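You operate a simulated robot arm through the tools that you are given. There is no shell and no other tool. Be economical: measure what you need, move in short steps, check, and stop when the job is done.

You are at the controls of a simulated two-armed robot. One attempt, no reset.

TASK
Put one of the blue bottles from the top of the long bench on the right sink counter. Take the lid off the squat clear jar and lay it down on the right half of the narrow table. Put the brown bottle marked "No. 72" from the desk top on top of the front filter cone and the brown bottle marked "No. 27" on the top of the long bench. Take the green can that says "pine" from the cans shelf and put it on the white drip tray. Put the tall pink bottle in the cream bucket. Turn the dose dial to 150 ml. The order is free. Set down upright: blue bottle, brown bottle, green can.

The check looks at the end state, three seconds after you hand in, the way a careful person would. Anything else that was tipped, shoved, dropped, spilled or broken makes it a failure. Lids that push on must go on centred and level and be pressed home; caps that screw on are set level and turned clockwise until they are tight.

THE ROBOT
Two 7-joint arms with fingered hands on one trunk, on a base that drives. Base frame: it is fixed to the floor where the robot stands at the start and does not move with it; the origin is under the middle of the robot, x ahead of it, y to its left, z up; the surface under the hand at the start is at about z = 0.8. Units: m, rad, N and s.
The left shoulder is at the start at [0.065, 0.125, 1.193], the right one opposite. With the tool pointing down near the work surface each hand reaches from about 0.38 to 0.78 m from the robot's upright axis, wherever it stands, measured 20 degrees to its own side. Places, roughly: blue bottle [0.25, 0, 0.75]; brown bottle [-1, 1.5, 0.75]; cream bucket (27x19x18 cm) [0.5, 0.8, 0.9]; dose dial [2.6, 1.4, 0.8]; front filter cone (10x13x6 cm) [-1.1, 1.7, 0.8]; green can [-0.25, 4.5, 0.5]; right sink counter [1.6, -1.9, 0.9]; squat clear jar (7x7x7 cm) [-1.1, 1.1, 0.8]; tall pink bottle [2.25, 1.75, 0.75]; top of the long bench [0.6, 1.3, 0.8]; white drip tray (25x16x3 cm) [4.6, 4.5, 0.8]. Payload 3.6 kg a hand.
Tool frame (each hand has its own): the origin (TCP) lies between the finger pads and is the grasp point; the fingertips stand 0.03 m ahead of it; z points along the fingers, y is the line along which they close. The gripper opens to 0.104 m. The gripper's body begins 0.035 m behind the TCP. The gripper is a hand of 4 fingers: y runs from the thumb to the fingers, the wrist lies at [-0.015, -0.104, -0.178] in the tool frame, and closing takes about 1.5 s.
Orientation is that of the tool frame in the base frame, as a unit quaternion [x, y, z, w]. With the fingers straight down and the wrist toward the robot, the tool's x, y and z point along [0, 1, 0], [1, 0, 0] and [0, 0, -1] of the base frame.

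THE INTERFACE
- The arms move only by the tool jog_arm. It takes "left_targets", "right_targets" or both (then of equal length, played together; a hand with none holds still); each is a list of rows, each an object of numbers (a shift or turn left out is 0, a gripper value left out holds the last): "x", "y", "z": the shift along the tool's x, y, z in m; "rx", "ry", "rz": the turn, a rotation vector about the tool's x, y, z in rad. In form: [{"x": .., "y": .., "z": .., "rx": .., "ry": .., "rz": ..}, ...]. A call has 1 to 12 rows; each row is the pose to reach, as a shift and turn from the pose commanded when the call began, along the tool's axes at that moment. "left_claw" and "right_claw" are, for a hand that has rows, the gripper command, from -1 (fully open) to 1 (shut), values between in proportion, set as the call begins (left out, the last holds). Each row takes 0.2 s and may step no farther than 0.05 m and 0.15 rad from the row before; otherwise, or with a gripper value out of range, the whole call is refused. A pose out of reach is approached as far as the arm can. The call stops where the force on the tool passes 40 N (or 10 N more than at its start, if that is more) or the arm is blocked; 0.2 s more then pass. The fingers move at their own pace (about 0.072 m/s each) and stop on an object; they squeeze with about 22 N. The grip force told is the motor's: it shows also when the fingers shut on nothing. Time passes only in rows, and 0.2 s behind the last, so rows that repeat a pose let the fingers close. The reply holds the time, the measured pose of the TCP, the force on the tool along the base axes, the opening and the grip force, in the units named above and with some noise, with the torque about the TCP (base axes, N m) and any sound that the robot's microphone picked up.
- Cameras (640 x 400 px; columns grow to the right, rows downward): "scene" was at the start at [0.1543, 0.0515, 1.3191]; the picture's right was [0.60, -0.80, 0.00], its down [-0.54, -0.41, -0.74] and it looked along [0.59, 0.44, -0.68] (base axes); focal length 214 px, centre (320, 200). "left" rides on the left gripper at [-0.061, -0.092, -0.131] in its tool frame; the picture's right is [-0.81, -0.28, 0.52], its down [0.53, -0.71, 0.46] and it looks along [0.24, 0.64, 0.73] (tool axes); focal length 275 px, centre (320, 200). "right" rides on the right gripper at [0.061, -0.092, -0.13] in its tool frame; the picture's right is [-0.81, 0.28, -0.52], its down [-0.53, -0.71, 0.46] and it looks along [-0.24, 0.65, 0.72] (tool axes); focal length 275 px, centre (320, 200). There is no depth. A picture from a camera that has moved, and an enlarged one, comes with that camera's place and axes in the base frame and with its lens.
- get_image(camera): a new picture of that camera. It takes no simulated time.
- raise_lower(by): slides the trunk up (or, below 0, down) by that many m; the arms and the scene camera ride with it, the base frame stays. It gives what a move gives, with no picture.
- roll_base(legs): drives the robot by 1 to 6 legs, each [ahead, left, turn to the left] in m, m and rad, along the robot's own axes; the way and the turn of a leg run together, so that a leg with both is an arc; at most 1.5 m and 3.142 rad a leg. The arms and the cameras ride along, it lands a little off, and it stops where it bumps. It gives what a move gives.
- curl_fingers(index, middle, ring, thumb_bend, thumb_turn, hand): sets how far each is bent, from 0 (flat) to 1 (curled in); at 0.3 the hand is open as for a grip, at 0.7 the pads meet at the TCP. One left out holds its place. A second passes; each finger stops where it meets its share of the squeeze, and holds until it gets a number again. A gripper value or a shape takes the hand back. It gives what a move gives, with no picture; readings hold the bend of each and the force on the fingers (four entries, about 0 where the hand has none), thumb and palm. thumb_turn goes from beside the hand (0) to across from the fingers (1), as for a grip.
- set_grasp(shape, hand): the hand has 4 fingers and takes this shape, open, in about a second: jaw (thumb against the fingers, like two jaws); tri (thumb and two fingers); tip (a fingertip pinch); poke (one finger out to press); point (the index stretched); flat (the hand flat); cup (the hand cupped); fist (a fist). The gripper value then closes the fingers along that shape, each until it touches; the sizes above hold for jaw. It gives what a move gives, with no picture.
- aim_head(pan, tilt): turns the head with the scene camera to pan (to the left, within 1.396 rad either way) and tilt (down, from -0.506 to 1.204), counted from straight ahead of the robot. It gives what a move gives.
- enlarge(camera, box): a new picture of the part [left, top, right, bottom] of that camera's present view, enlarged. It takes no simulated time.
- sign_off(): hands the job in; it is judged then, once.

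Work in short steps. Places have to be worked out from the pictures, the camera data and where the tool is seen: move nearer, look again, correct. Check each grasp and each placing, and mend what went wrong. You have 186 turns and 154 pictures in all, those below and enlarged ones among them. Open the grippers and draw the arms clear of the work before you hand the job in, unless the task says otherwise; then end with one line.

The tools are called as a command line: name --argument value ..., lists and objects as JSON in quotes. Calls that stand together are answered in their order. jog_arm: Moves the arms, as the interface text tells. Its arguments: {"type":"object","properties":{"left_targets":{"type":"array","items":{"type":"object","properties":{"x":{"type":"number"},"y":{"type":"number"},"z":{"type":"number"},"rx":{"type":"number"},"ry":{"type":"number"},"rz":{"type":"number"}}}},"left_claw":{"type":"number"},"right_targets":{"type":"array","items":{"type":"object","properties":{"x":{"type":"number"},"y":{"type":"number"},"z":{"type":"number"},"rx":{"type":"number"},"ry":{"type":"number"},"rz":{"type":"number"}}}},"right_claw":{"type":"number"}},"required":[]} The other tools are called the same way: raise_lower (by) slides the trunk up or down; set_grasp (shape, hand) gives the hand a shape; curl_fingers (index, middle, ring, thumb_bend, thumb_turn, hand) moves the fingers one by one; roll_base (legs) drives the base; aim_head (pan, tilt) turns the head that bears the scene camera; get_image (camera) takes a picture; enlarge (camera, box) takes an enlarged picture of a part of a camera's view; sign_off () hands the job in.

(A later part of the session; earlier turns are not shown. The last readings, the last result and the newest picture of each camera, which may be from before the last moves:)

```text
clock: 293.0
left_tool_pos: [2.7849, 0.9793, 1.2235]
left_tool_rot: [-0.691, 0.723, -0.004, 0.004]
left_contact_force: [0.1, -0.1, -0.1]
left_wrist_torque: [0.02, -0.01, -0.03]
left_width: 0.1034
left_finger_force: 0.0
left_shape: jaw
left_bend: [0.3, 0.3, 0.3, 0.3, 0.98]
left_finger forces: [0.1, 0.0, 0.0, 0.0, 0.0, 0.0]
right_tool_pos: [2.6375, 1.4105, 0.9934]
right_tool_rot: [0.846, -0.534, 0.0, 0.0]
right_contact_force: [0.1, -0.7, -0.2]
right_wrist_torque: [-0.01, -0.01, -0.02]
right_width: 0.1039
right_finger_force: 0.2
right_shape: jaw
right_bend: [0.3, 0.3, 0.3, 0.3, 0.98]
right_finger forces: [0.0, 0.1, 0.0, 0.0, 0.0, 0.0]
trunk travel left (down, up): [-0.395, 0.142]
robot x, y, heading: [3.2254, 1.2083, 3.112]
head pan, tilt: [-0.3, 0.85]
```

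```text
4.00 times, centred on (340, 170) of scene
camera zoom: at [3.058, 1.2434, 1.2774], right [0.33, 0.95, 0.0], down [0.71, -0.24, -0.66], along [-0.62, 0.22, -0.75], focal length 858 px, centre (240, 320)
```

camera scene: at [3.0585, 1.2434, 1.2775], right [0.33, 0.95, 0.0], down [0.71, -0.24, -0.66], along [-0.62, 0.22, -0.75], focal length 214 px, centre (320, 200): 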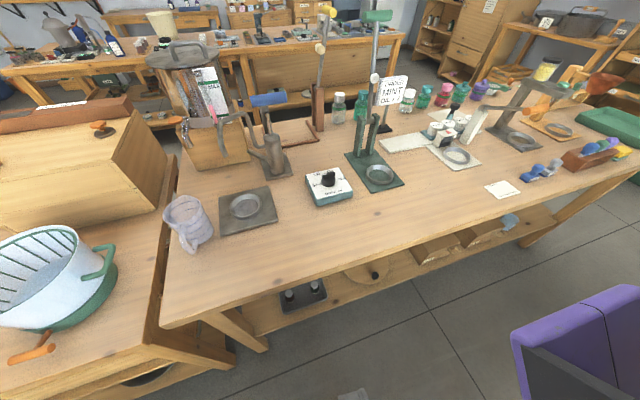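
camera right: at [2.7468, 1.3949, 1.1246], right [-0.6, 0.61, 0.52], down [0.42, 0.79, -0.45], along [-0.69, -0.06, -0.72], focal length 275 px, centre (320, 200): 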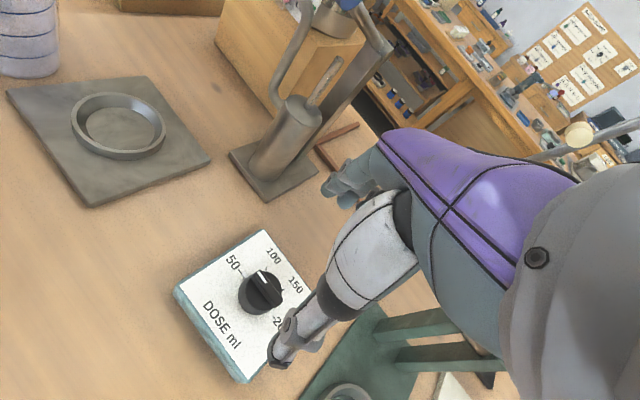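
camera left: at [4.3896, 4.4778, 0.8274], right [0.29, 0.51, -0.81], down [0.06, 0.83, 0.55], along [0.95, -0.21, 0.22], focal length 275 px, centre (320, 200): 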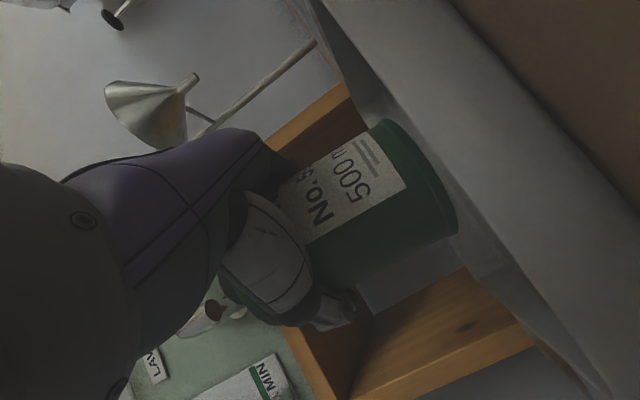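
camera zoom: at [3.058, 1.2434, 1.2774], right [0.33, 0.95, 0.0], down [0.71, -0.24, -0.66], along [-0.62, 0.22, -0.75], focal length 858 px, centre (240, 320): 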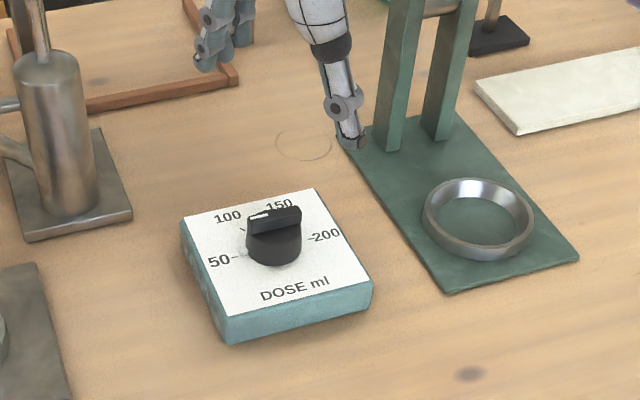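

jog_arm --right_targets '[{"y": -0.003, "z": 0.03}, {"y": -0.003, "z": 0.05}]'

enlarge --camera "right" --box '[180, 220, 400, 400]'

enlarge --camera "scene" --box '[290, 140, 380, 210]'

```text
clock: 293.6
left_tool_pos: [2.7847, 0.98, 1.2236]
left_tool_rot: [-0.692, 0.722, -0.004, 0.003]
left_contact_force: [0.2, -0.3, 0.9]
left_wrist_torque: [0.0, 0.02, 0.0]
left_width: 0.104
left_finger_force: 0.0
left_shape: jaw
left_bend: [0.3, 0.3, 0.3, 0.3, 0.98]
left_finger forces: [0.0, 0.0, 0.1, 0.0, 0.0, 0.0]
right_tool_pos: [2.6414, 1.4121, 0.9436]
right_tool_rot: [0.845, -0.534, 0.0, -0.001]
right_contact_force: [0.2, -1.0, -0.5]
right_wrist_torque: [0.01, 0.0, -0.03]
right_width: 0.1039
right_finger_force: 0.1
right_shape: jaw
right_bend: [0.3, 0.3, 0.3, 0.3, 0.98]
right_finger forces: [0.1, 0.0, 0.0, 0.0, 0.0, 0.0]
trunk travel left (down, up): [-0.395, 0.142]
robot x, y, heading: [3.2272, 1.214, 3.111]
head pan, tilt: [-0.3, 0.85]
```

```text
2.22 times, centred on (290, 310) of right
camera zoom: at [2.7497, 1.3966, 1.0744], right [-0.6, 0.61, 0.52], down [0.42, 0.79, -0.45], along [-0.69, -0.06, -0.73], focal length 612 px, centre (387, -44)
```

zoom: 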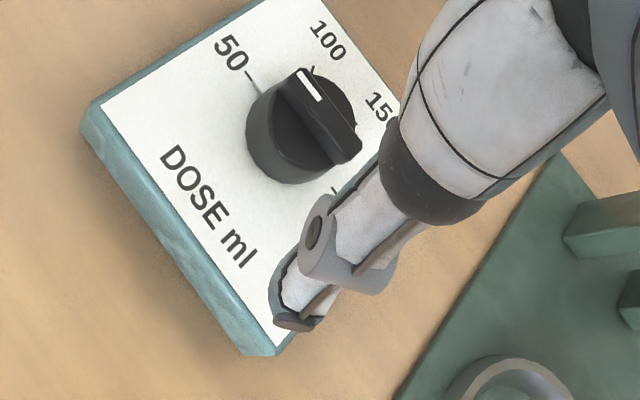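

```text
5.71 times, centred on (335, 175) of scene
camera zoom: at [3.0583, 1.2434, 1.2774], right [0.33, 0.95, 0.0], down [0.71, -0.24, -0.66], along [-0.62, 0.22, -0.75], focal length 1226 px, centre (234, 343)
```

zoom: 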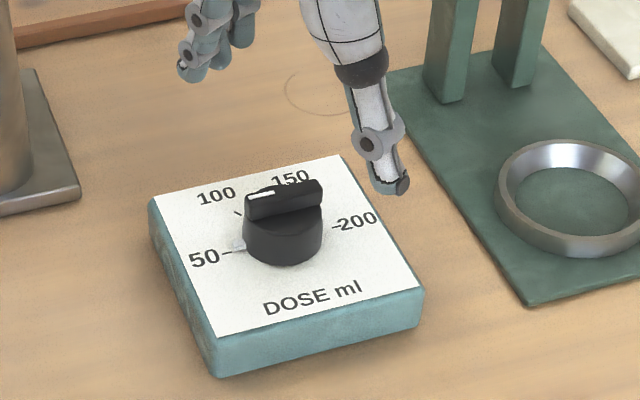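

The TCP projects within 3 mm of the knob centre. I'll lower to z of about 0.882 and close on the knob.

jog_arm --right_targets '[{"z": 0.02}, {"z": 0.04}, {"z": 0.052}, {"z": 0.06}]'

jog_arm --right_targets '[{"z": 0}, {"z": 0}, {"z": 0}, {"z": 0}, {"z": 0}, {"z": 0}, {"z": 0}, {"z": 0}]' --right_claw 1

enlarge --camera "scene" --box '[270, 120, 400, 220]'

```text
clock: 294.6
left_tool_pos: [2.7848, 0.979, 1.2251]
left_tool_rot: [-0.691, 0.722, -0.004, 0.004]
left_contact_force: [0.6, 0.5, -0.2]
left_wrist_torque: [0.0, -0.01, 0.02]
left_width: 0.1039
left_finger_force: 0.1
left_shape: jaw
left_bend: [0.3, 0.3, 0.3, 0.3, 0.98]
left_finger forces: [0.1, 0.0, 0.0, 0.0, 0.1, 0.0]
right_tool_pos: [2.6427, 1.4147, 0.8818]
right_tool_rot: [0.846, -0.534, 0.0, -0.001]
right_contact_force: [0.4, 0.3, -1.1]
right_wrist_torque: [0.0, -0.04, -0.01]
right_width: 0.1038
right_finger_force: 0.0
right_shape: jaw
right_bend: [0.3, 0.3, 0.3, 0.3, 0.98]
right_finger forces: [0.0, 0.0, 0.0, 0.1, 0.0, 0.0]
trunk travel left (down, up): [-0.395, 0.142]
robot x, y, heading: [3.2269, 1.2106, 3.112]
head pan, tilt: [-0.3, 0.85]
```

```text
clock: 296.4
left_tool_pos: [2.7834, 0.9788, 1.2237]
left_tool_rot: [-0.691, 0.722, -0.004, 0.003]
left_contact_force: [-0.1, -0.1, -0.9]
left_wrist_torque: [-0.02, 0.0, 0.03]
left_width: 0.1037
left_finger_force: 0.1
left_shape: jaw
left_bend: [0.3, 0.3, 0.3, 0.3, 0.98]
left_finger forces: [0.1, 0.1, 0.0, 0.1, 0.0, 0.0]
right_tool_pos: [2.6412, 1.414, 0.8838]
right_tool_rot: [0.845, -0.534, 0.0, -0.001]
right_contact_force: [-0.8, 0.0, -1.9]
right_wrist_torque: [-0.04, 0.06, -0.03]
right_width: 0.0115
right_finger_force: 21.7
right_shape: jaw
right_bend: [0.74, 0.53, 0.55, 0.47, 1.0]
right_finger forces: [10.8, 6.2, 0.0, 0.0, 15.2, 0.1]
trunk travel left (down, up): [-0.395, 0.142]
robot x, y, heading: [3.229, 1.2124, 3.117]
head pan, tilt: [-0.3, 0.85]
```

```text
4.00 times, centred on (335, 170) of scene
camera zoom: at [3.058, 1.2434, 1.2774], right [0.33, 0.95, 0.0], down [0.71, -0.24, -0.66], along [-0.62, 0.22, -0.75], focal length 858 px, centre (260, 320)
```

zoom: 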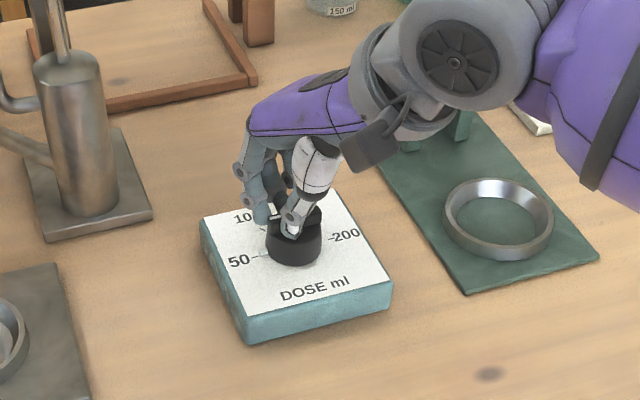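

The fingers hold the knob's bar (0.0115 m). I'll turn clockwise by about 60°.

jog_arm --right_targets '[{"rz": 0.15}, {"rz": 0.3}, {"rz": 0.45}, {"rz": 0.6}, {"rz": 0.75}, {"rz": 0.9}, {"rz": 1.05}]'

enlarge --camera "scene" --box '[270, 120, 400, 220]'

```text
clock: 298.0
left_tool_pos: [2.7837, 0.9782, 1.2217]
left_tool_rot: [-0.691, 0.722, -0.003, 0.004]
left_contact_force: [0.5, -0.4, -0.2]
left_wrist_torque: [-0.01, -0.02, 0.0]
left_width: 0.1035
left_finger_force: 0.1
left_shape: jaw
left_bend: [0.3, 0.3, 0.3, 0.3, 0.98]
left_finger forces: [0.1, 0.0, 0.0, 0.0, 0.0, 0.0]
right_tool_pos: [2.6414, 1.4114, 0.8845]
right_tool_rot: [-0.465, 0.886, 0.001, 0.0]
right_contact_force: [-8.9, -12.9, -5.2]
right_wrist_torque: [-0.22, 0.08, 0.29]
right_width: 0.0101
right_finger_force: 22.2
right_shape: jaw
right_bend: [0.74, 0.56, 0.55, 0.49, 0.98]
right_finger forces: [7.7, 2.7, 0.0, 0.0, 18.7, 0.1]
trunk travel left (down, up): [-0.395, 0.142]
robot x, y, heading: [3.2292, 1.2095, 3.111]
head pan, tilt: [-0.3, 0.85]
```

```text
4.00 times, centred on (335, 170) of scene
camera zoom: at [3.0566, 1.2418, 1.2772], right [0.33, 0.95, 0.0], down [0.71, -0.24, -0.66], along [-0.62, 0.22, -0.75], focal length 858 px, centre (260, 320)
```

zoom: 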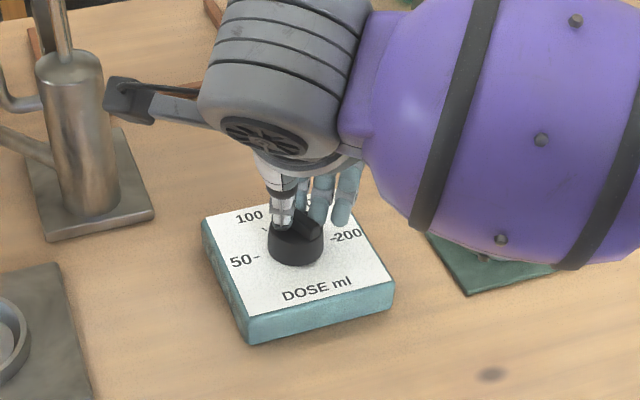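

The knob has turned along with the hand (now about 145° on the box scale; the goal is 60°). There is still space, so I'll continue clockwise another 25°.

jog_arm --right_targets '[{"rz": 0.15}, {"rz": 0.3}, {"rz": 0.44}]'

get_image --camera "scene"

```text
clock: 298.8
left_tool_pos: [2.7824, 0.9779, 1.2216]
left_tool_rot: [-0.692, 0.722, -0.003, 0.005]
left_contact_force: [-0.3, 0.7, 0.7]
left_wrist_torque: [0.02, 0.03, -0.03]
left_width: 0.1037
left_finger_force: 0.1
left_shape: jaw
left_bend: [0.3, 0.3, 0.3, 0.3, 0.98]
left_finger forces: [0.1, 0.0, 0.1, 0.0, 0.0, 0.0]
right_tool_pos: [2.64, 1.4119, 0.8832]
right_tool_rot: [-0.26, 0.966, 0.001, 0.001]
right_contact_force: [-12.0, -15.9, -7.2]
right_wrist_torque: [-0.3, 0.02, 0.27]
right_width: 0.0073
right_finger_force: 22.0
right_shape: jaw
right_bend: [0.75, 0.59, 0.55, 0.49, 0.94]
right_finger forces: [6.8, 0.0, 0.1, 0.0, 26.8, 0.1]
trunk travel left (down, up): [-0.395, 0.142]
robot x, y, heading: [3.2318, 1.216, 3.112]
head pan, tilt: [-0.3, 0.85]
```

```text
64 pictures are left
camera scene: at [3.0561, 1.2417, 1.2771], right [0.33, 0.95, 0.0], down [0.71, -0.24, -0.66], along [-0.62, 0.22, -0.75], focal length 214 px, centre (320, 200)
```

scene: 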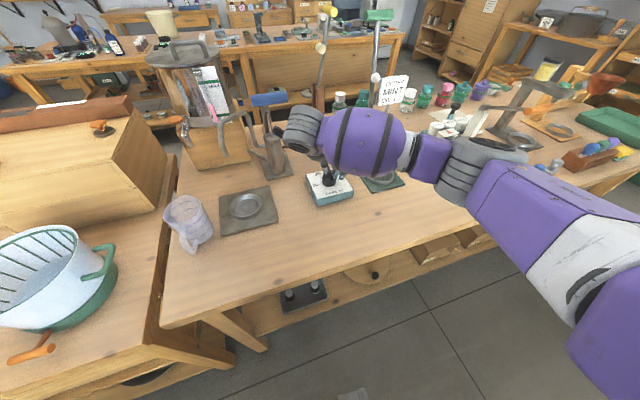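

enlarge --camera "scene" --box '[260, 100, 380, 215]'

enlarge --camera "right" --box '[200, 150, 420, 380]'

```text
3.48 times, centred on (320, 158) of scene
camera zoom: at [3.0561, 1.2417, 1.2771], right [0.33, 0.95, 0.0], down [0.71, -0.24, -0.66], along [-0.62, 0.22, -0.75], focal length 746 px, centre (320, 348)
```

zoom: 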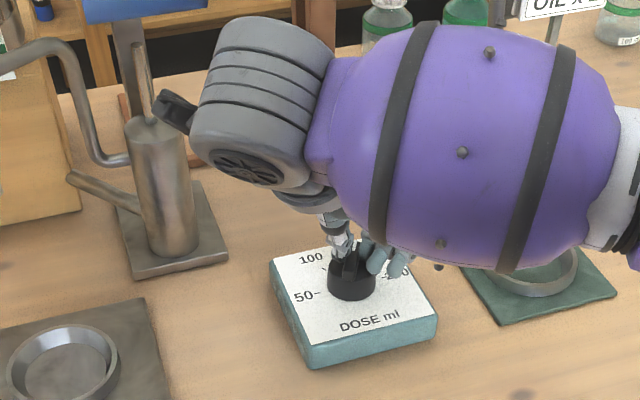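

```text
1.74 times, centred on (310, 265) of right
camera zoom: at [2.6335, 1.3027, 1.0143], right [0.56, 0.64, 0.52], down [0.82, -0.35, -0.46], along [-0.11, 0.68, -0.72], focal length 479 px, centre (337, 87)
```

zoom: 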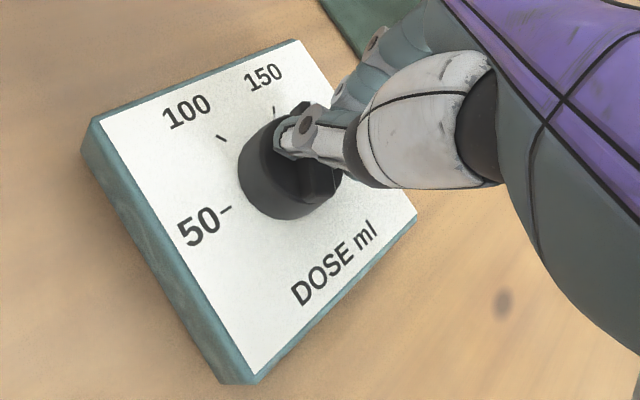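

The bar now points to about 85-90° on the scale, roughly 28° short of 150. The camera mount is still clear of the pump. I'll turn another 0.3 rad.

jog_arm --right_targets '[{"rz": 0.15}, {"rz": 0.3}]'

enlarge --camera "right" --box '[200, 150, 420, 380]'

```text
clock: 299.4
left_tool_pos: [2.7829, 0.9771, 1.2221]
left_tool_rot: [-0.691, 0.723, -0.004, 0.005]
left_contact_force: [0.1, 0.1, 0.3]
left_wrist_torque: [-0.01, 0.01, 0.0]
left_width: 0.1039
left_finger_force: 0.1
left_shape: jaw
left_bend: [0.3, 0.3, 0.3, 0.3, 0.98]
left_finger forces: [0.0, 0.1, 0.0, 0.0, 0.1, 0.0]
right_tool_pos: [2.6392, 1.4122, 0.8829]
right_tool_rot: [-0.112, 0.994, 0.0, 0.0]
right_contact_force: [-12.5, -15.7, -5.4]
right_wrist_torque: [-0.35, 0.16, 0.32]
right_width: 0.0065
right_finger_force: 22.0
right_shape: jaw
right_bend: [0.75, 0.59, 0.55, 0.49, 0.93]
right_finger forces: [8.9, 0.0, 0.0, 0.0, 28.2, 0.0]
trunk travel left (down, up): [-0.395, 0.142]
robot x, y, heading: [3.2262, 1.2124, 3.108]
head pan, tilt: [-0.3, 0.85]
```

```text
1.74 times, centred on (310, 265) of right
camera zoom: at [2.6008, 1.3092, 1.0142], right [0.73, 0.45, 0.52], down [0.68, -0.58, -0.46], along [0.09, 0.68, -0.72], focal length 479 px, centre (337, 87)
```

zoom: 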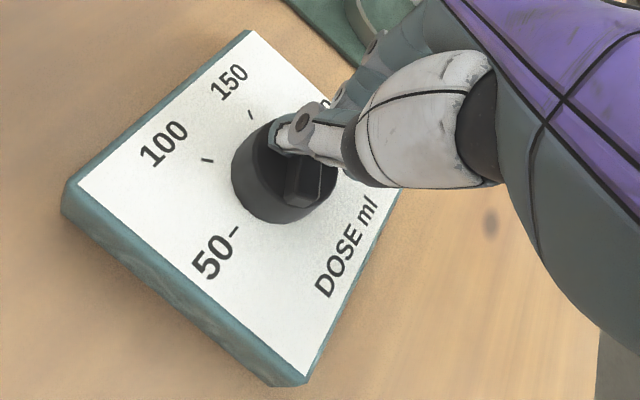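

I need an unobstructed look. I'll open, rise 9 cm, and inspect the pointer.

jog_arm --right_targets '[{"z": 0}, {"z": 0}, {"z": 0}, {"z": 0}]' --right_claw -0.4

jog_arm --right_targets '[{"z": -0.03}, {"z": -0.06}, {"z": -0.09}]'

enlarge --camera "right" --box '[180, 150, 400, 380]'

enlarge --camera "scene" --box '[295, 155, 365, 215]'

```text
clock: 300.4
left_tool_pos: [2.7847, 0.9793, 1.2237]
left_tool_rot: [-0.692, 0.722, -0.003, 0.003]
left_contact_force: [-0.1, -0.1, 0.6]
left_wrist_torque: [0.01, 0.02, 0.0]
left_width: 0.1035
left_finger_force: 0.0
left_shape: jaw
left_bend: [0.3, 0.3, 0.3, 0.3, 0.98]
left_finger forces: [0.0, 0.1, 0.0, 0.0, 0.0, 0.0]
right_tool_pos: [2.643, 1.4149, 0.8841]
right_tool_rot: [-0.111, 0.994, 0.001, 0.001]
right_contact_force: [-0.3, -0.2, 0.1]
right_wrist_torque: [-0.02, 0.02, 0.0]
right_width: 0.0727
right_finger_force: 0.0
right_shape: jaw
right_bend: [0.27, 0.37, 0.34, 0.58, 0.99]
right_finger forces: [0.0, 0.0, 0.0, 0.0, 0.0, 0.0]
trunk travel left (down, up): [-0.395, 0.142]
robot x, y, heading: [3.2261, 1.2142, 3.107]
head pan, tilt: [-0.3, 0.85]
```

```text
clock: 301.0
left_tool_pos: [2.7825, 0.9799, 1.2231]
left_tool_rot: [-0.692, 0.722, -0.004, 0.004]
left_contact_force: [0.8, 0.2, -0.2]
left_wrist_torque: [-0.01, -0.02, 0.02]
left_width: 0.1038
left_finger_force: 0.0
left_shape: jaw
left_bend: [0.3, 0.3, 0.3, 0.3, 0.98]
left_finger forces: [0.0, 0.0, 0.1, 0.0, 0.1, 0.0]
right_tool_pos: [2.6475, 1.4157, 0.9242]
right_tool_rot: [-0.111, 0.994, 0.006, 0.018]
right_contact_force: [-11.0, -0.1, -12.1]
right_wrist_torque: [1.38, -2.18, -1.34]
right_width: 0.0727
right_finger_force: 0.0
right_shape: jaw
right_bend: [0.27, 0.37, 0.34, 0.58, 0.99]
right_finger forces: [0.0, 0.0, 0.0, 0.1, 0.0, 0.0]
trunk travel left (down, up): [-0.395, 0.142]
robot x, y, heading: [3.2265, 1.2107, 3.109]
head pan, tilt: [-0.3, 0.85]
stopped in row 2 (right hand): the force on the tool passed its limit at 56 N (the readings are from after the stop); the commanded pose is now the measured one
```

```text
1.74 times, centred on (290, 265) of right
camera zoom: at [2.6035, 1.3093, 1.052], right [0.71, 0.44, 0.55], down [0.69, -0.57, -0.44], along [0.12, 0.69, -0.71], focal length 479 px, centre (372, 87)
```

zoom: 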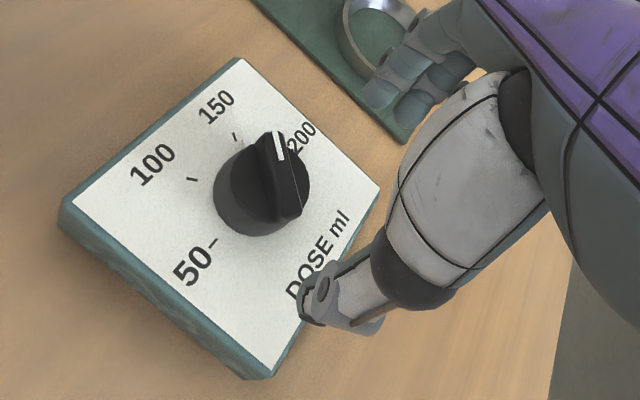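

```text
6.67 times, centred on (330, 185) of scene
camera zoom: at [3.0563, 1.2433, 1.2771], right [0.33, 0.95, 0.0], down [0.71, -0.24, -0.66], along [-0.62, 0.22, -0.75], focal length 1430 px, centre (253, 300)
```

zoom: 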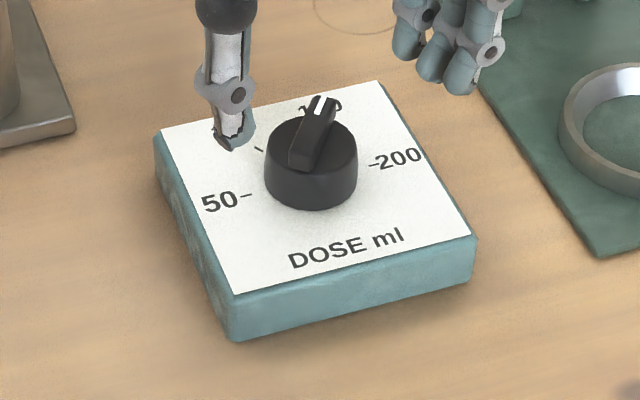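

The pointer is at about 53° (roughly 156 ml), needing about 7° back anticlockwise. But rising hit something, so I'll check what's above the wrist.

jog_arm --right_targets '[{"z": 0.01}, {"z": 0.02}]'

enlarge --camera "scene" --box '[230, 60, 430, 220]'

```text
clock: 301.6
left_tool_pos: [2.7843, 0.9798, 1.2235]
left_tool_rot: [-0.692, 0.722, -0.003, 0.003]
left_contact_force: [-0.2, 0.9, -0.5]
left_wrist_torque: [0.01, 0.02, 0.02]
left_width: 0.1037
left_finger_force: 0.1
left_shape: jaw
left_bend: [0.3, 0.3, 0.3, 0.3, 0.98]
left_finger forces: [0.0, 0.0, 0.0, 0.0, 0.1, 0.1]
right_tool_pos: [2.649, 1.4138, 0.9069]
right_tool_rot: [-0.113, 0.993, 0.005, 0.015]
right_contact_force: [-0.9, 0.0, 0.6]
right_wrist_torque: [-0.01, 0.02, 0.01]
right_width: 0.0727
right_finger_force: 0.1
right_shape: jaw
right_bend: [0.27, 0.37, 0.34, 0.58, 0.99]
right_finger forces: [0.1, 0.1, 0.1, 0.0, 0.1, 0.1]
trunk travel left (down, up): [-0.395, 0.142]
robot x, y, heading: [3.2272, 1.2132, 3.111]
head pan, tilt: [-0.3, 0.85]
```

```text
2.50 times, centred on (330, 140) of scene
camera zoom: at [3.058, 1.2434, 1.2774], right [0.33, 0.95, 0.0], down [0.71, -0.24, -0.66], along [-0.62, 0.22, -0.75], focal length 536 px, centre (295, 350)
```

zoom: 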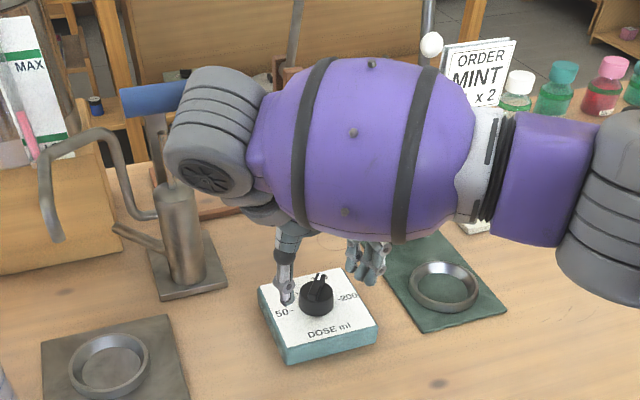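

The wrist was beside the pump's blue handle; backing down freed it. I'll return to the same grip, turn about 8° anticlockwise, then check.

jog_arm --right_targets '[{"x": 0.003, "z": 0.012, "ry": 0.03, "rx": 0.006}, {"x": 0.005, "z": 0.023, "ry": 0.03, "rx": 0.006}]'

jog_arm --right_targets '[{"z": 0}, {"z": 0}, {"z": 0}, {"z": 0}, {"z": 0}, {"z": 0}, {"rz": -0.07}, {"rz": -0.14}]' --right_claw 1

enlarge --camera "right" --box '[180, 150, 400, 380]'

```text
clock: 302.2
left_tool_pos: [2.7852, 0.9795, 1.2243]
left_tool_rot: [-0.691, 0.723, -0.002, 0.003]
left_contact_force: [-1.0, 0.5, -0.4]
left_wrist_torque: [0.03, -0.01, 0.0]
left_width: 0.1037
left_finger_force: 0.0
left_shape: jaw
left_bend: [0.3, 0.3, 0.3, 0.3, 0.98]
left_finger forces: [0.1, 0.0, 0.0, 0.0, 0.1, 0.0]
right_tool_pos: [2.6455, 1.4129, 0.8828]
right_tool_rot: [-0.112, 0.994, 0.001, 0.001]
right_contact_force: [0.3, -0.6, 0.8]
right_wrist_torque: [0.02, -0.01, 0.05]
right_width: 0.0725
right_finger_force: 0.0
right_shape: jaw
right_bend: [0.27, 0.37, 0.34, 0.58, 0.99]
right_finger forces: [0.1, 0.0, 0.0, 0.0, 0.0, 0.0]
trunk travel left (down, up): [-0.395, 0.142]
robot x, y, heading: [3.2273, 1.2171, 3.107]
head pan, tilt: [-0.3, 0.85]
```

```text
clock: 304.0
left_tool_pos: [2.7866, 0.9798, 1.2246]
left_tool_rot: [-0.691, 0.723, -0.003, 0.003]
left_contact_force: [0.8, -0.3, -0.6]
left_wrist_torque: [0.02, 0.04, -0.02]
left_width: 0.1036
left_finger_force: 0.1
left_shape: jaw
left_bend: [0.3, 0.3, 0.3, 0.3, 0.98]
left_finger forces: [0.1, 0.0, 0.0, 0.0, 0.1, 0.0]
right_tool_pos: [2.6472, 1.4139, 0.8829]
right_tool_rot: [-0.183, 0.983, 0.001, 0.002]
right_contact_force: [13.4, 4.1, -2.8]
right_wrist_torque: [0.13, -0.31, -0.16]
right_width: 0.0003
right_finger_force: 22.0
right_shape: jaw
right_bend: [0.72, 0.7, 0.7, 0.73, 1.0]
right_finger forces: [16.4, 0.0, 0.1, 0.1, 18.5, 0.0]
trunk travel left (down, up): [-0.395, 0.142]
robot x, y, heading: [3.224, 1.2182, 3.11]
head pan, tilt: [-0.3, 0.85]
```

```text
1.74 times, centred on (290, 265) of right
camera zoom: at [2.622, 1.3061, 1.014], right [0.66, 0.55, 0.52], down [0.75, -0.47, -0.45], along [0.0, 0.69, -0.72], focal length 479 px, centre (372, 87)
```

zoom: 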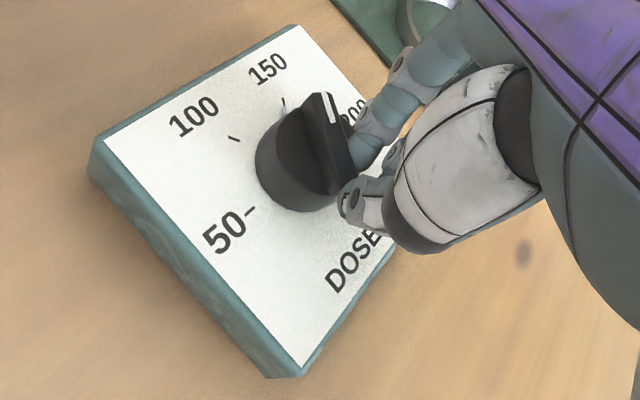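

The hand closed beside the bar and nudged it back; the pointer now reads 60°, which is 150. I'll withdraw straight toward the robot, away from bar and pump handle, then rise.

jog_arm --right_targets '[{"x": -0.014, "y": -0.005}, {"x": -0.047, "y": -0.018}, {"x": -0.093, "y": -0.036}, {"x": -0.12, "y": -0.046}, {"x": -0.12, "y": -0.046, "z": -0.04}, {"x": -0.12, "y": -0.046, "z": -0.09}, {"x": -0.12, "y": -0.046, "z": -0.14}]'

enlarge --camera "scene" --box '[230, 80, 430, 220]'

enlarge --camera "scene" --box '[295, 155, 365, 215]'

```text
clock: 305.6
left_tool_pos: [2.7847, 0.9783, 1.2252]
left_tool_rot: [-0.691, 0.723, -0.003, 0.002]
left_contact_force: [0.0, 0.9, 0.2]
left_wrist_torque: [0.01, 0.02, -0.02]
left_width: 0.1036
left_finger_force: 0.0
left_shape: jaw
left_bend: [0.3, 0.3, 0.3, 0.3, 0.98]
left_finger forces: [0.0, 0.0, 0.0, 0.0, 0.1, 0.0]
right_tool_pos: [2.7745, 1.4132, 1.0274]
right_tool_rot: [-0.182, 0.983, 0.001, 0.002]
right_contact_force: [-0.1, -0.3, 0.6]
right_wrist_torque: [-0.02, 0.0, -0.01]
right_width: 0.0
right_finger_force: 22.4
right_shape: jaw
right_bend: [0.72, 0.7, 0.7, 0.75, 1.0]
right_finger forces: [0.0, 0.1, 0.0, 0.0, 0.0, 0.1]
trunk travel left (down, up): [-0.395, 0.142]
robot x, y, heading: [3.2285, 1.2121, 3.11]
head pan, tilt: [-0.3, 0.85]
```

```text
2.86 times, centred on (330, 150) of scene
camera zoom: at [3.0589, 1.243, 1.2775], right [0.33, 0.95, 0.0], down [0.71, -0.24, -0.66], along [-0.62, 0.22, -0.75], focal length 613 px, centre (291, 343)
```

zoom: 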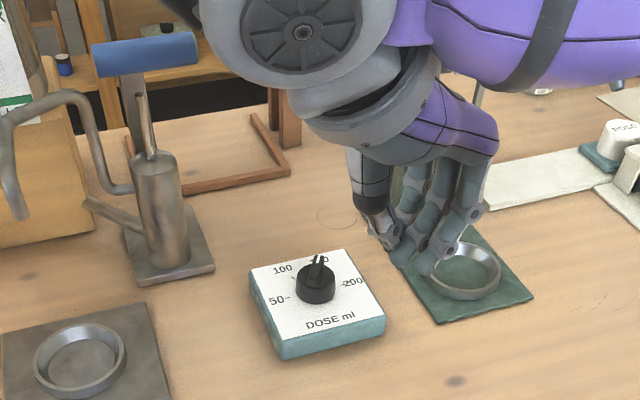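

```text
6.67 times, centred on (330, 185) of scene
camera zoom: at [3.0589, 1.243, 1.2775], right [0.33, 0.95, 0.0], down [0.71, -0.24, -0.66], along [-0.62, 0.22, -0.75], focal length 1430 px, centre (253, 300)
```

zoom: 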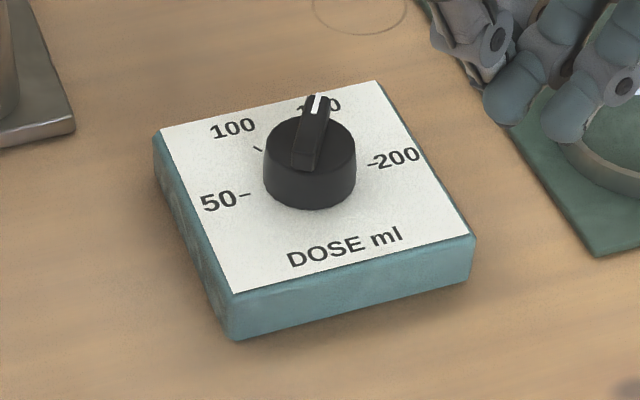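

The dial reads 150 (59.6°), and the pump is undisturbed. I'll raise the right hand, unwind its yaw and open it.

jog_arm --right_targets '[{"z": -0.04}, {"z": -0.08, "rz": -0.13}, {"z": -0.11, "rz": -0.26}, {"z": -0.14, "rz": -0.39}, {"z": -0.17, "rz": -0.52}, {"z": -0.2, "rz": -0.65}, {"z": -0.22, "rz": -0.78}, {"z": -0.22, "rz": -0.91}, {"z": -0.22, "rz": -1.04}, {"z": -0.22, "rz": -1.17}]' --right_claw -1

```text
clock: 307.8
left_tool_pos: [2.7857, 0.9786, 1.2234]
left_tool_rot: [-0.691, 0.723, -0.003, 0.002]
left_contact_force: [0.6, -0.3, -0.3]
left_wrist_torque: [-0.01, 0.02, 0.0]
left_width: 0.1036
left_finger_force: 0.0
left_shape: jaw
left_bend: [0.3, 0.3, 0.3, 0.3, 0.98]
left_finger forces: [0.0, 0.1, 0.0, 0.1, 0.0, 0.0]
right_tool_pos: [2.7737, 1.4129, 1.2452]
right_tool_rot: [-0.696, 0.718, 0.0, 0.002]
right_contact_force: [1.2, 0.0, -0.5]
right_wrist_torque: [0.0, -0.01, 0.0]
right_width: 0.1036
right_finger_force: 0.1
right_shape: jaw
right_bend: [0.3, 0.3, 0.3, 0.3, 0.98]
right_finger forces: [0.1, 0.1, 0.0, 0.0, 0.1, 0.0]
trunk travel left (down, up): [-0.395, 0.142]
robot x, y, heading: [3.2268, 1.2123, 3.109]
head pan, tilt: [-0.3, 0.85]
```

Now to the desk side: I'll drive out of this aisle, around the bench ends at y of about 3.3, and over toward x of about -0.2.

roll_base --legs '[[-0.22, 0, 0.03], [0, -1.05, 0], [0, -1.03, 0], [1.4, 0, 0], [1.4, 0, 0], [0.85, 0, 0]]'

aim_head --pan 0.9 --tilt 0.4

get_image --camera "scene"

```text
clock: 344.6
left_tool_pos: [-0.5392, 2.8931, 1.2228]
left_tool_rot: [0.725, -0.689, 0.003, -0.003]
left_contact_force: [0.6, 0.2, -0.7]
left_wrist_torque: [-0.04, -0.01, 0.04]
left_width: 0.1036
left_finger_force: 0.1
left_shape: jaw
left_bend: [0.3, 0.3, 0.3, 0.3, 0.98]
left_finger forces: [0.0, 0.0, 0.0, 0.0, 0.0, 0.0]
right_tool_pos: [-0.5924, 3.3232, 1.2461]
right_tool_rot: [0.729, -0.685, 0.0, -0.001]
right_contact_force: [-0.6, -0.2, -0.1]
right_wrist_torque: [0.01, -0.03, 0.01]
right_width: 0.1038
right_finger_force: 0.1
right_shape: jaw
right_bend: [0.3, 0.3, 0.3, 0.3, 0.98]
right_finger forces: [0.1, 0.0, 0.1, 0.0, 0.0, 0.0]
trunk travel left (down, up): [-0.395, 0.142]
robot x, y, heading: [-0.1196, 3.1675, -3.075]
head pan, tilt: [-0.3, 0.85]
```

```text
clock: 346.0
left_tool_pos: [-0.5386, 2.894, 1.2233]
left_tool_rot: [0.726, -0.688, 0.002, -0.003]
left_contact_force: [-0.3, 0.0, -0.6]
left_wrist_torque: [-0.02, -0.02, 0.05]
left_width: 0.1036
left_finger_force: 0.0
left_shape: jaw
left_bend: [0.3, 0.3, 0.3, 0.3, 0.98]
left_finger forces: [0.1, 0.0, 0.1, 0.0, 0.0, 0.1]
right_tool_pos: [-0.5914, 3.324, 1.2449]
right_tool_rot: [0.728, -0.685, 0.0, -0.001]
right_contact_force: [-0.4, -0.6, -0.1]
right_wrist_torque: [0.02, -0.01, 0.04]
right_width: 0.1037
right_finger_force: 0.0
right_shape: jaw
right_bend: [0.3, 0.3, 0.3, 0.3, 0.98]
right_finger forces: [0.0, 0.0, 0.1, 0.0, 0.0, 0.0]
trunk travel left (down, up): [-0.395, 0.142]
robot x, y, heading: [-0.1187, 3.1717, -3.081]
head pan, tilt: [0.901, 0.4]
```

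```text
54 pictures are left
camera scene: at [-0.2689, 3.088, 1.3165], right [-0.82, 0.57, 0.0], down [0.22, 0.32, -0.92], along [-0.53, -0.76, -0.39], focal length 214 px, centre (320, 200)
```

scene: 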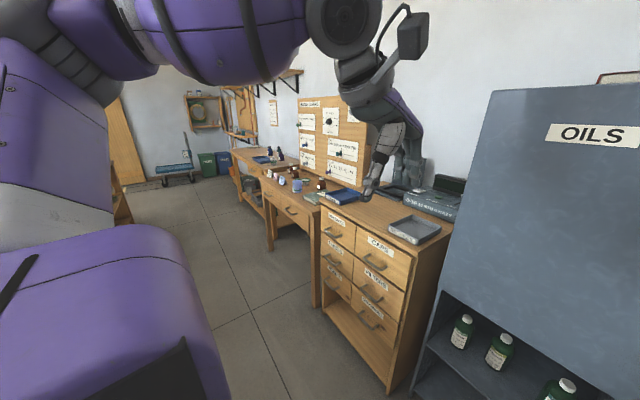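

roll_base --legs '[[0, 0, -0.06], [0.15, 1.5, 0]]'

aim_head --pan 0.15 --tilt 0.5

get_image --camera "scene"

```text
refused: leg 2 is longer than a leg can be; nothing moved
```

```text
clock: 347.1
left_tool_pos: [-0.5402, 2.8944, 1.2229]
left_tool_rot: [0.725, -0.689, 0.003, -0.004]
left_contact_force: [-0.7, 0.1, 0.1]
left_wrist_torque: [-0.01, 0.0, 0.02]
left_width: 0.1033
left_finger_force: 0.1
left_shape: jaw
left_bend: [0.3, 0.3, 0.3, 0.3, 0.98]
left_finger forces: [0.0, 0.0, 0.0, 0.1, 0.0, 0.1]
right_tool_pos: [-0.5933, 3.3248, 1.2455]
right_tool_rot: [0.728, -0.686, 0.001, -0.001]
right_contact_force: [0.8, -0.3, -0.8]
right_wrist_torque: [-0.01, 0.0, -0.02]
right_width: 0.1037
right_finger_force: 0.1
right_shape: jaw
right_bend: [0.3, 0.3, 0.3, 0.3, 0.98]
right_finger forces: [0.1, 0.1, 0.0, 0.0, 0.0, 0.0]
trunk travel left (down, up): [-0.395, 0.142]
robot x, y, heading: [-0.1174, 3.1692, -3.077]
head pan, tilt: [0.15, 0.499]
```

```text
53 pictures are left
camera scene: at [-0.3049, 3.1447, 1.3074], right [-0.21, 0.98, 0.0], down [0.47, 0.1, -0.88], along [-0.86, -0.19, -0.48], focal length 214 px, centre (320, 200)
```

scene: 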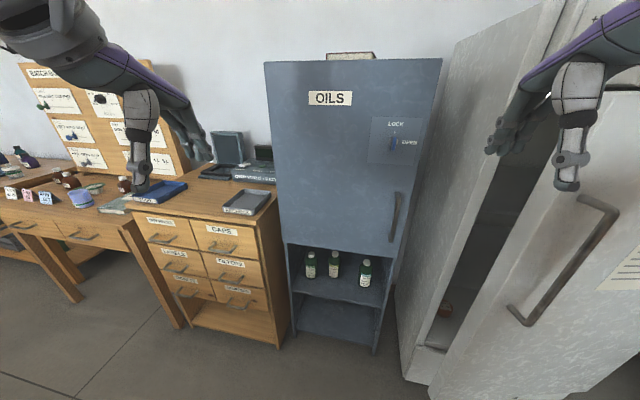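

The cold cabinet's door looks ajar; my elbow may have caught its handle earlier. I'll look at it directly.

aim_head --pan -0.7 --tilt 0.35

get_image --camera "scene"

```text
clock: 348.3
left_tool_pos: [-0.5391, 2.894, 1.2234]
left_tool_rot: [0.725, -0.689, 0.003, -0.003]
left_contact_force: [0.6, 0.8, -0.7]
left_wrist_torque: [-0.01, 0.0, 0.0]
left_width: 0.1036
left_finger_force: 0.1
left_shape: jaw
left_bend: [0.3, 0.3, 0.3, 0.3, 0.98]
left_finger forces: [0.0, 0.1, 0.1, 0.0, 0.1, 0.1]
right_tool_pos: [-0.5929, 3.3235, 1.2451]
right_tool_rot: [0.729, -0.684, 0.0, -0.001]
right_contact_force: [0.0, -0.5, -0.6]
right_wrist_torque: [-0.05, 0.04, 0.02]
right_width: 0.1038
right_finger_force: 0.0
right_shape: jaw
right_bend: [0.3, 0.3, 0.3, 0.3, 0.98]
right_finger forces: [0.0, 0.0, 0.0, 0.1, 0.0, 0.0]
trunk travel left (down, up): [-0.395, 0.142]
robot x, y, heading: [-0.1214, 3.1707, -3.081]
head pan, tilt: [-0.7, 0.351]
```

```text
52 pictures are left
camera scene: at [-0.291, 3.2193, 1.3211], right [0.59, 0.8, 0.0], down [0.28, -0.2, -0.94], along [-0.76, 0.56, -0.34], focal length 214 px, centre (320, 200)
```

scene: 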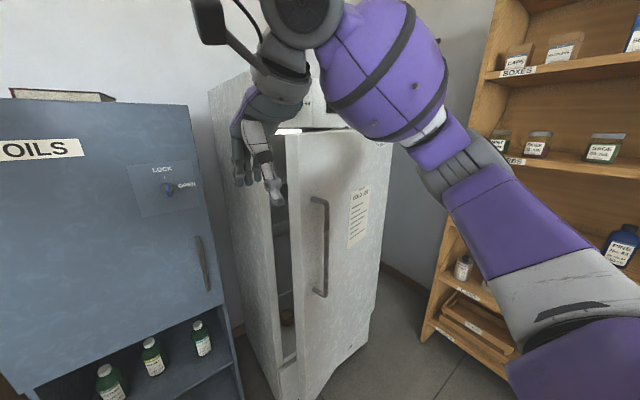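

The door stands ajar by about 10°, so I must close it. I'll close the right hand, drive to bring it in front of the door's free edge above the handle, then push.

roll_base --legs '[[0.1, -0.25, 0]]'

jog_arm --right_targets '[{"z": -0.02}, {"z": -0.03}, {"z": -0.03}, {"z": -0.03}, {"z": -0.03}, {"z": -0.03}, {"z": -0.03}]' --right_claw 1

aim_head --pan -0.3 --tilt 0.35

get_image --camera "scene"

```text
clock: 350.1
left_tool_pos: [-0.595, 3.0068, 1.2228]
left_tool_rot: [0.726, -0.688, 0.003, -0.003]
left_contact_force: [-0.5, -0.1, -0.1]
left_wrist_torque: [0.05, 0.01, 0.04]
left_width: 0.1034
left_finger_force: 0.0
left_shape: jaw
left_bend: [0.3, 0.3, 0.3, 0.3, 0.98]
left_finger forces: [0.0, 0.0, 0.1, 0.1, 0.0, 0.0]
right_tool_pos: [-0.6451, 3.4265, 1.2446]
right_tool_rot: [0.743, -0.669, -0.001, 0.001]
right_contact_force: [3.6, -11.0, 0.4]
right_wrist_torque: [0.36, 0.13, 0.56]
right_width: 0.104
right_finger_force: 0.0
right_shape: jaw
right_bend: [0.3, 0.29, 0.31, 0.3, 0.98]
right_finger forces: [0.0, 0.0, 11.8, 0.0, 0.0, 0.0]
trunk travel left (down, up): [-0.395, 0.142]
robot x, y, heading: [-0.1778, 3.2839, -3.077]
head pan, tilt: [-0.7, 0.351]
stopped in leg 1: the force on the tool passed its limit at 53 N (the readings are from after the stop); the commanded pose is now the measured one
```

```text
clock: 351.6
left_tool_pos: [-0.5939, 3.0056, 1.2255]
left_tool_rot: [0.726, -0.688, 0.001, -0.003]
left_contact_force: [0.6, 0.0, -0.9]
left_wrist_torque: [-0.03, 0.02, -0.02]
left_width: 0.1041
left_finger_force: 0.0
left_shape: jaw
left_bend: [0.3, 0.3, 0.3, 0.3, 0.98]
left_finger forces: [0.1, 0.0, 0.0, 0.1, 0.0, 0.0]
right_tool_pos: [-0.6441, 3.429, 1.2781]
right_tool_rot: [0.74, -0.672, -0.001, 0.003]
right_contact_force: [4.3, -14.4, 12.1]
right_wrist_torque: [0.56, 0.75, 0.61]
right_width: 0.0
right_finger_force: 21.8
right_shape: jaw
right_bend: [0.7, 0.7, 0.46, 0.46, 1.0]
right_finger forces: [0.0, 0.1, 18.4, 0.1, 0.0, 0.0]
trunk travel left (down, up): [-0.395, 0.142]
robot x, y, heading: [-0.1781, 3.2842, -3.075]
head pan, tilt: [-0.7, 0.351]
```

```text
clock: 352.5
left_tool_pos: [-0.5935, 3.0066, 1.2233]
left_tool_rot: [0.726, -0.688, 0.002, -0.003]
left_contact_force: [0.6, -0.9, 0.8]
left_wrist_torque: [0.01, 0.02, -0.01]
left_width: 0.1037
left_finger_force: 0.0
left_shape: jaw
left_bend: [0.3, 0.3, 0.3, 0.3, 0.98]
left_finger forces: [0.0, 0.1, 0.0, 0.0, 0.0, 0.0]
right_tool_pos: [-0.6448, 3.428, 1.2752]
right_tool_rot: [0.741, -0.671, 0.0, 0.0]
right_contact_force: [4.8, -15.2, 10.5]
right_wrist_torque: [0.59, 0.62, 0.66]
right_width: 0.0002
right_finger_force: 21.9
right_shape: jaw
right_bend: [0.7, 0.7, 0.49, 0.46, 1.0]
right_finger forces: [0.0, 0.0, 15.8, 0.0, 0.0, 0.0]
trunk travel left (down, up): [-0.395, 0.142]
robot x, y, heading: [-0.1775, 3.2876, -3.078]
head pan, tilt: [-0.3, 0.351]
```

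```text
51 pictures are left
camera scene: at [-0.3619, 3.299, 1.3213], right [0.23, 0.97, 0.0], down [0.33, -0.08, -0.94], along [-0.91, 0.22, -0.34], focal length 214 px, centre (320, 200)
```

scene: 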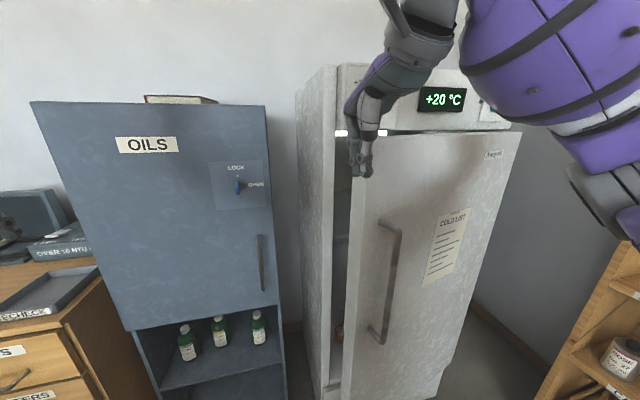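

My ring finger touched the door's edge; the door is more open than I judged, with its edge near (-0.66, 3.46). I'll step the hand back, round in front of the door face, without touching.

jog_arm --right_targets '[{"x": 0.04}, {"x": 0.04, "y": -0.05}, {"x": 0.04, "y": -0.1}, {"x": 0.03, "y": -0.14}, {"x": -0.02, "y": -0.14}, {"x": -0.07, "y": -0.14}, {"x": -0.12, "y": -0.14}, {"x": -0.16, "y": -0.14}]' --right_claw 1

get_image --camera "scene"

```text
clock: 354.3
left_tool_pos: [-0.5947, 3.0087, 1.2232]
left_tool_rot: [0.726, -0.687, 0.004, -0.003]
left_contact_force: [0.0, 0.0, -0.6]
left_wrist_torque: [0.02, 0.03, 0.01]
left_width: 0.1039
left_finger_force: 0.0
left_shape: jaw
left_bend: [0.3, 0.3, 0.3, 0.3, 0.98]
left_finger forces: [0.1, 0.0, 0.0, 0.0, 0.0, 0.0]
right_tool_pos: [-0.5221, 3.6038, 1.2723]
right_tool_rot: [0.741, -0.672, 0.001, 0.0]
right_contact_force: [0.5, 0.8, -0.1]
right_wrist_torque: [-0.02, 0.04, 0.01]
right_width: 0.0
right_finger_force: 21.9
right_shape: jaw
right_bend: [0.7, 0.7, 0.7, 0.47, 1.0]
right_finger forces: [0.0, 0.0, 0.1, 0.0, 0.0, 0.0]
trunk travel left (down, up): [-0.395, 0.142]
robot x, y, heading: [-0.1795, 3.2839, -3.078]
head pan, tilt: [-0.3, 0.351]
```

```text
50 pictures are left
camera scene: at [-0.3631, 3.3025, 1.3211], right [0.23, 0.97, 0.0], down [0.33, -0.08, -0.94], along [-0.91, 0.22, -0.34], focal length 214 px, centre (320, 200)
```

scene: 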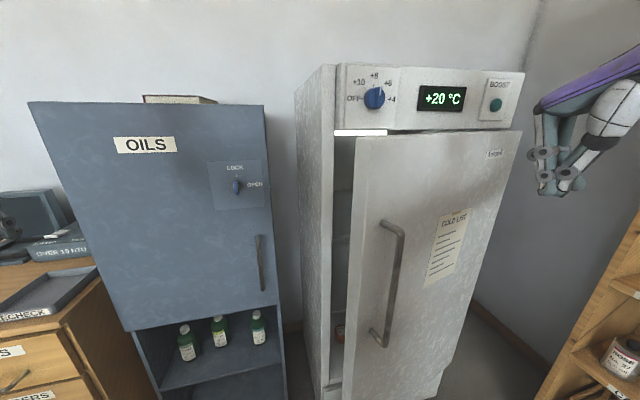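

The hand is now in front of the door. I'll push in -x at y of about 3.6 to swing it shut.

jog_arm --right_targets '[{"x": -0.004, "y": 0.04}, {"x": -0.008, "y": 0.08}, {"x": -0.012, "y": 0.12}, {"x": -0.016, "y": 0.16}, {"x": -0.019, "y": 0.19}, {"x": -0.022, "y": 0.22}, {"x": -0.025, "y": 0.25}, {"x": -0.028, "y": 0.28}, {"x": -0.031, "y": 0.31}]'

get_image --camera "scene"

```text
clock: 356.3
left_tool_pos: [-0.5927, 3.0094, 1.2258]
left_tool_rot: [0.726, -0.688, 0.003, -0.003]
left_contact_force: [0.4, -0.3, -0.4]
left_wrist_torque: [0.03, -0.03, 0.03]
left_width: 0.1039
left_finger_force: 0.1
left_shape: jaw
left_bend: [0.3, 0.3, 0.3, 0.3, 0.98]
left_finger forces: [0.0, 0.1, 0.1, 0.0, 0.0, 0.1]
right_tool_pos: [-0.8115, 3.6036, 1.2774]
right_tool_rot: [0.742, -0.67, -0.002, 0.005]
right_contact_force: [17.5, -3.1, 8.2]
right_wrist_torque: [0.1, 0.66, -0.06]
right_width: 0.0
right_finger_force: 21.8
right_shape: jaw
right_bend: [0.7, 0.7, 0.7, 0.46, 1.0]
right_finger forces: [0.1, 18.6, 0.1, 0.0, 0.0, 0.1]
right hand out of reach, approached as far as the arm can: row 9
trunk travel left (down, up): [-0.395, 0.142]
robot x, y, heading: [-0.1777, 3.2856, -3.079]
head pan, tilt: [-0.3, 0.351]
```

```text
49 pictures are left
camera scene: at [-0.3602, 3.3016, 1.3216], right [0.23, 0.97, 0.0], down [0.33, -0.08, -0.94], along [-0.91, 0.22, -0.34], focal length 214 px, centre (320, 200)
```

scene: 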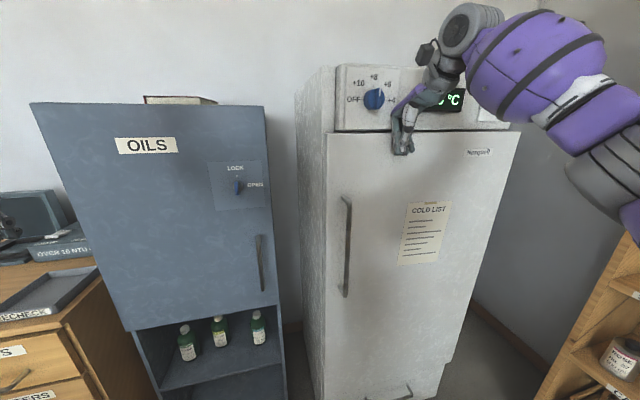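

The door looks shut. I'll give a last press with a small base move, then withdraw the hand and verify.

roll_base --legs '[[0.03, 0, 0]]'

jog_arm --right_targets '[{"y": -0.05}, {"y": -0.1}, {"y": -0.15}, {"y": -0.2}, {"x": 0.05, "y": -0.24}, {"x": 0.1, "y": -0.26}]'

enlarge --camera "scene" --box '[270, 50, 550, 260]'

```text
clock: 357.2
left_tool_pos: [-0.6072, 3.0081, 1.2257]
left_tool_rot: [0.725, -0.689, 0.002, -0.002]
left_contact_force: [0.1, 0.8, 1.2]
left_wrist_torque: [-0.01, 0.01, 0.01]
left_width: 0.1037
left_finger_force: 0.1
left_shape: jaw
left_bend: [0.3, 0.3, 0.3, 0.3, 0.98]
left_finger forces: [0.1, 0.0, 0.1, 0.0, 0.0, 0.0]
right_tool_pos: [-0.8161, 3.6049, 1.28]
right_tool_rot: [0.74, -0.672, 0.008, -0.002]
right_contact_force: [31.1, -4.4, 3.6]
right_wrist_torque: [0.02, 0.7, -0.35]
right_width: 0.0001
right_finger_force: 22.3
right_shape: jaw
right_bend: [0.7, 0.7, 0.7, 0.48, 1.0]
right_finger forces: [0.1, 24.6, 9.0, 0.0, 0.0, 0.0]
trunk travel left (down, up): [-0.395, 0.142]
robot x, y, heading: [-0.1962, 3.2814, -3.079]
head pan, tilt: [-0.3, 0.351]
stopped in leg 1: the force on the tool passed its limit at 74 N (the readings are from after the stop); the commanded pose is now the measured one
```

```text
refused: row 5 steps farther than a row can; nothing moved
```

```text
1.90 times, centred on (410, 155) of scene
camera zoom: at [-0.3724, 3.3004, 1.3219], right [0.24, 0.97, 0.0], down [0.33, -0.08, -0.94], along [-0.91, 0.22, -0.34], focal length 408 px, centre (149, 286)
```

zoom: 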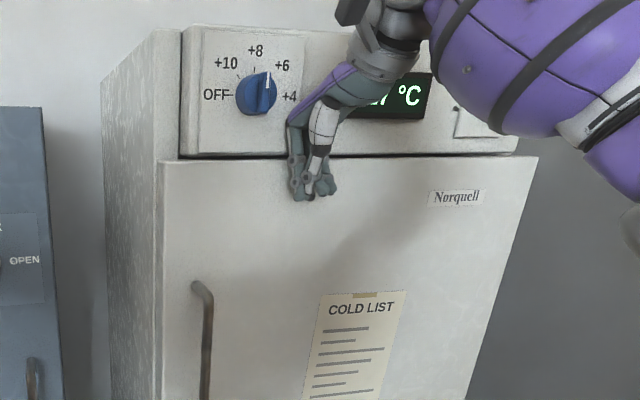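

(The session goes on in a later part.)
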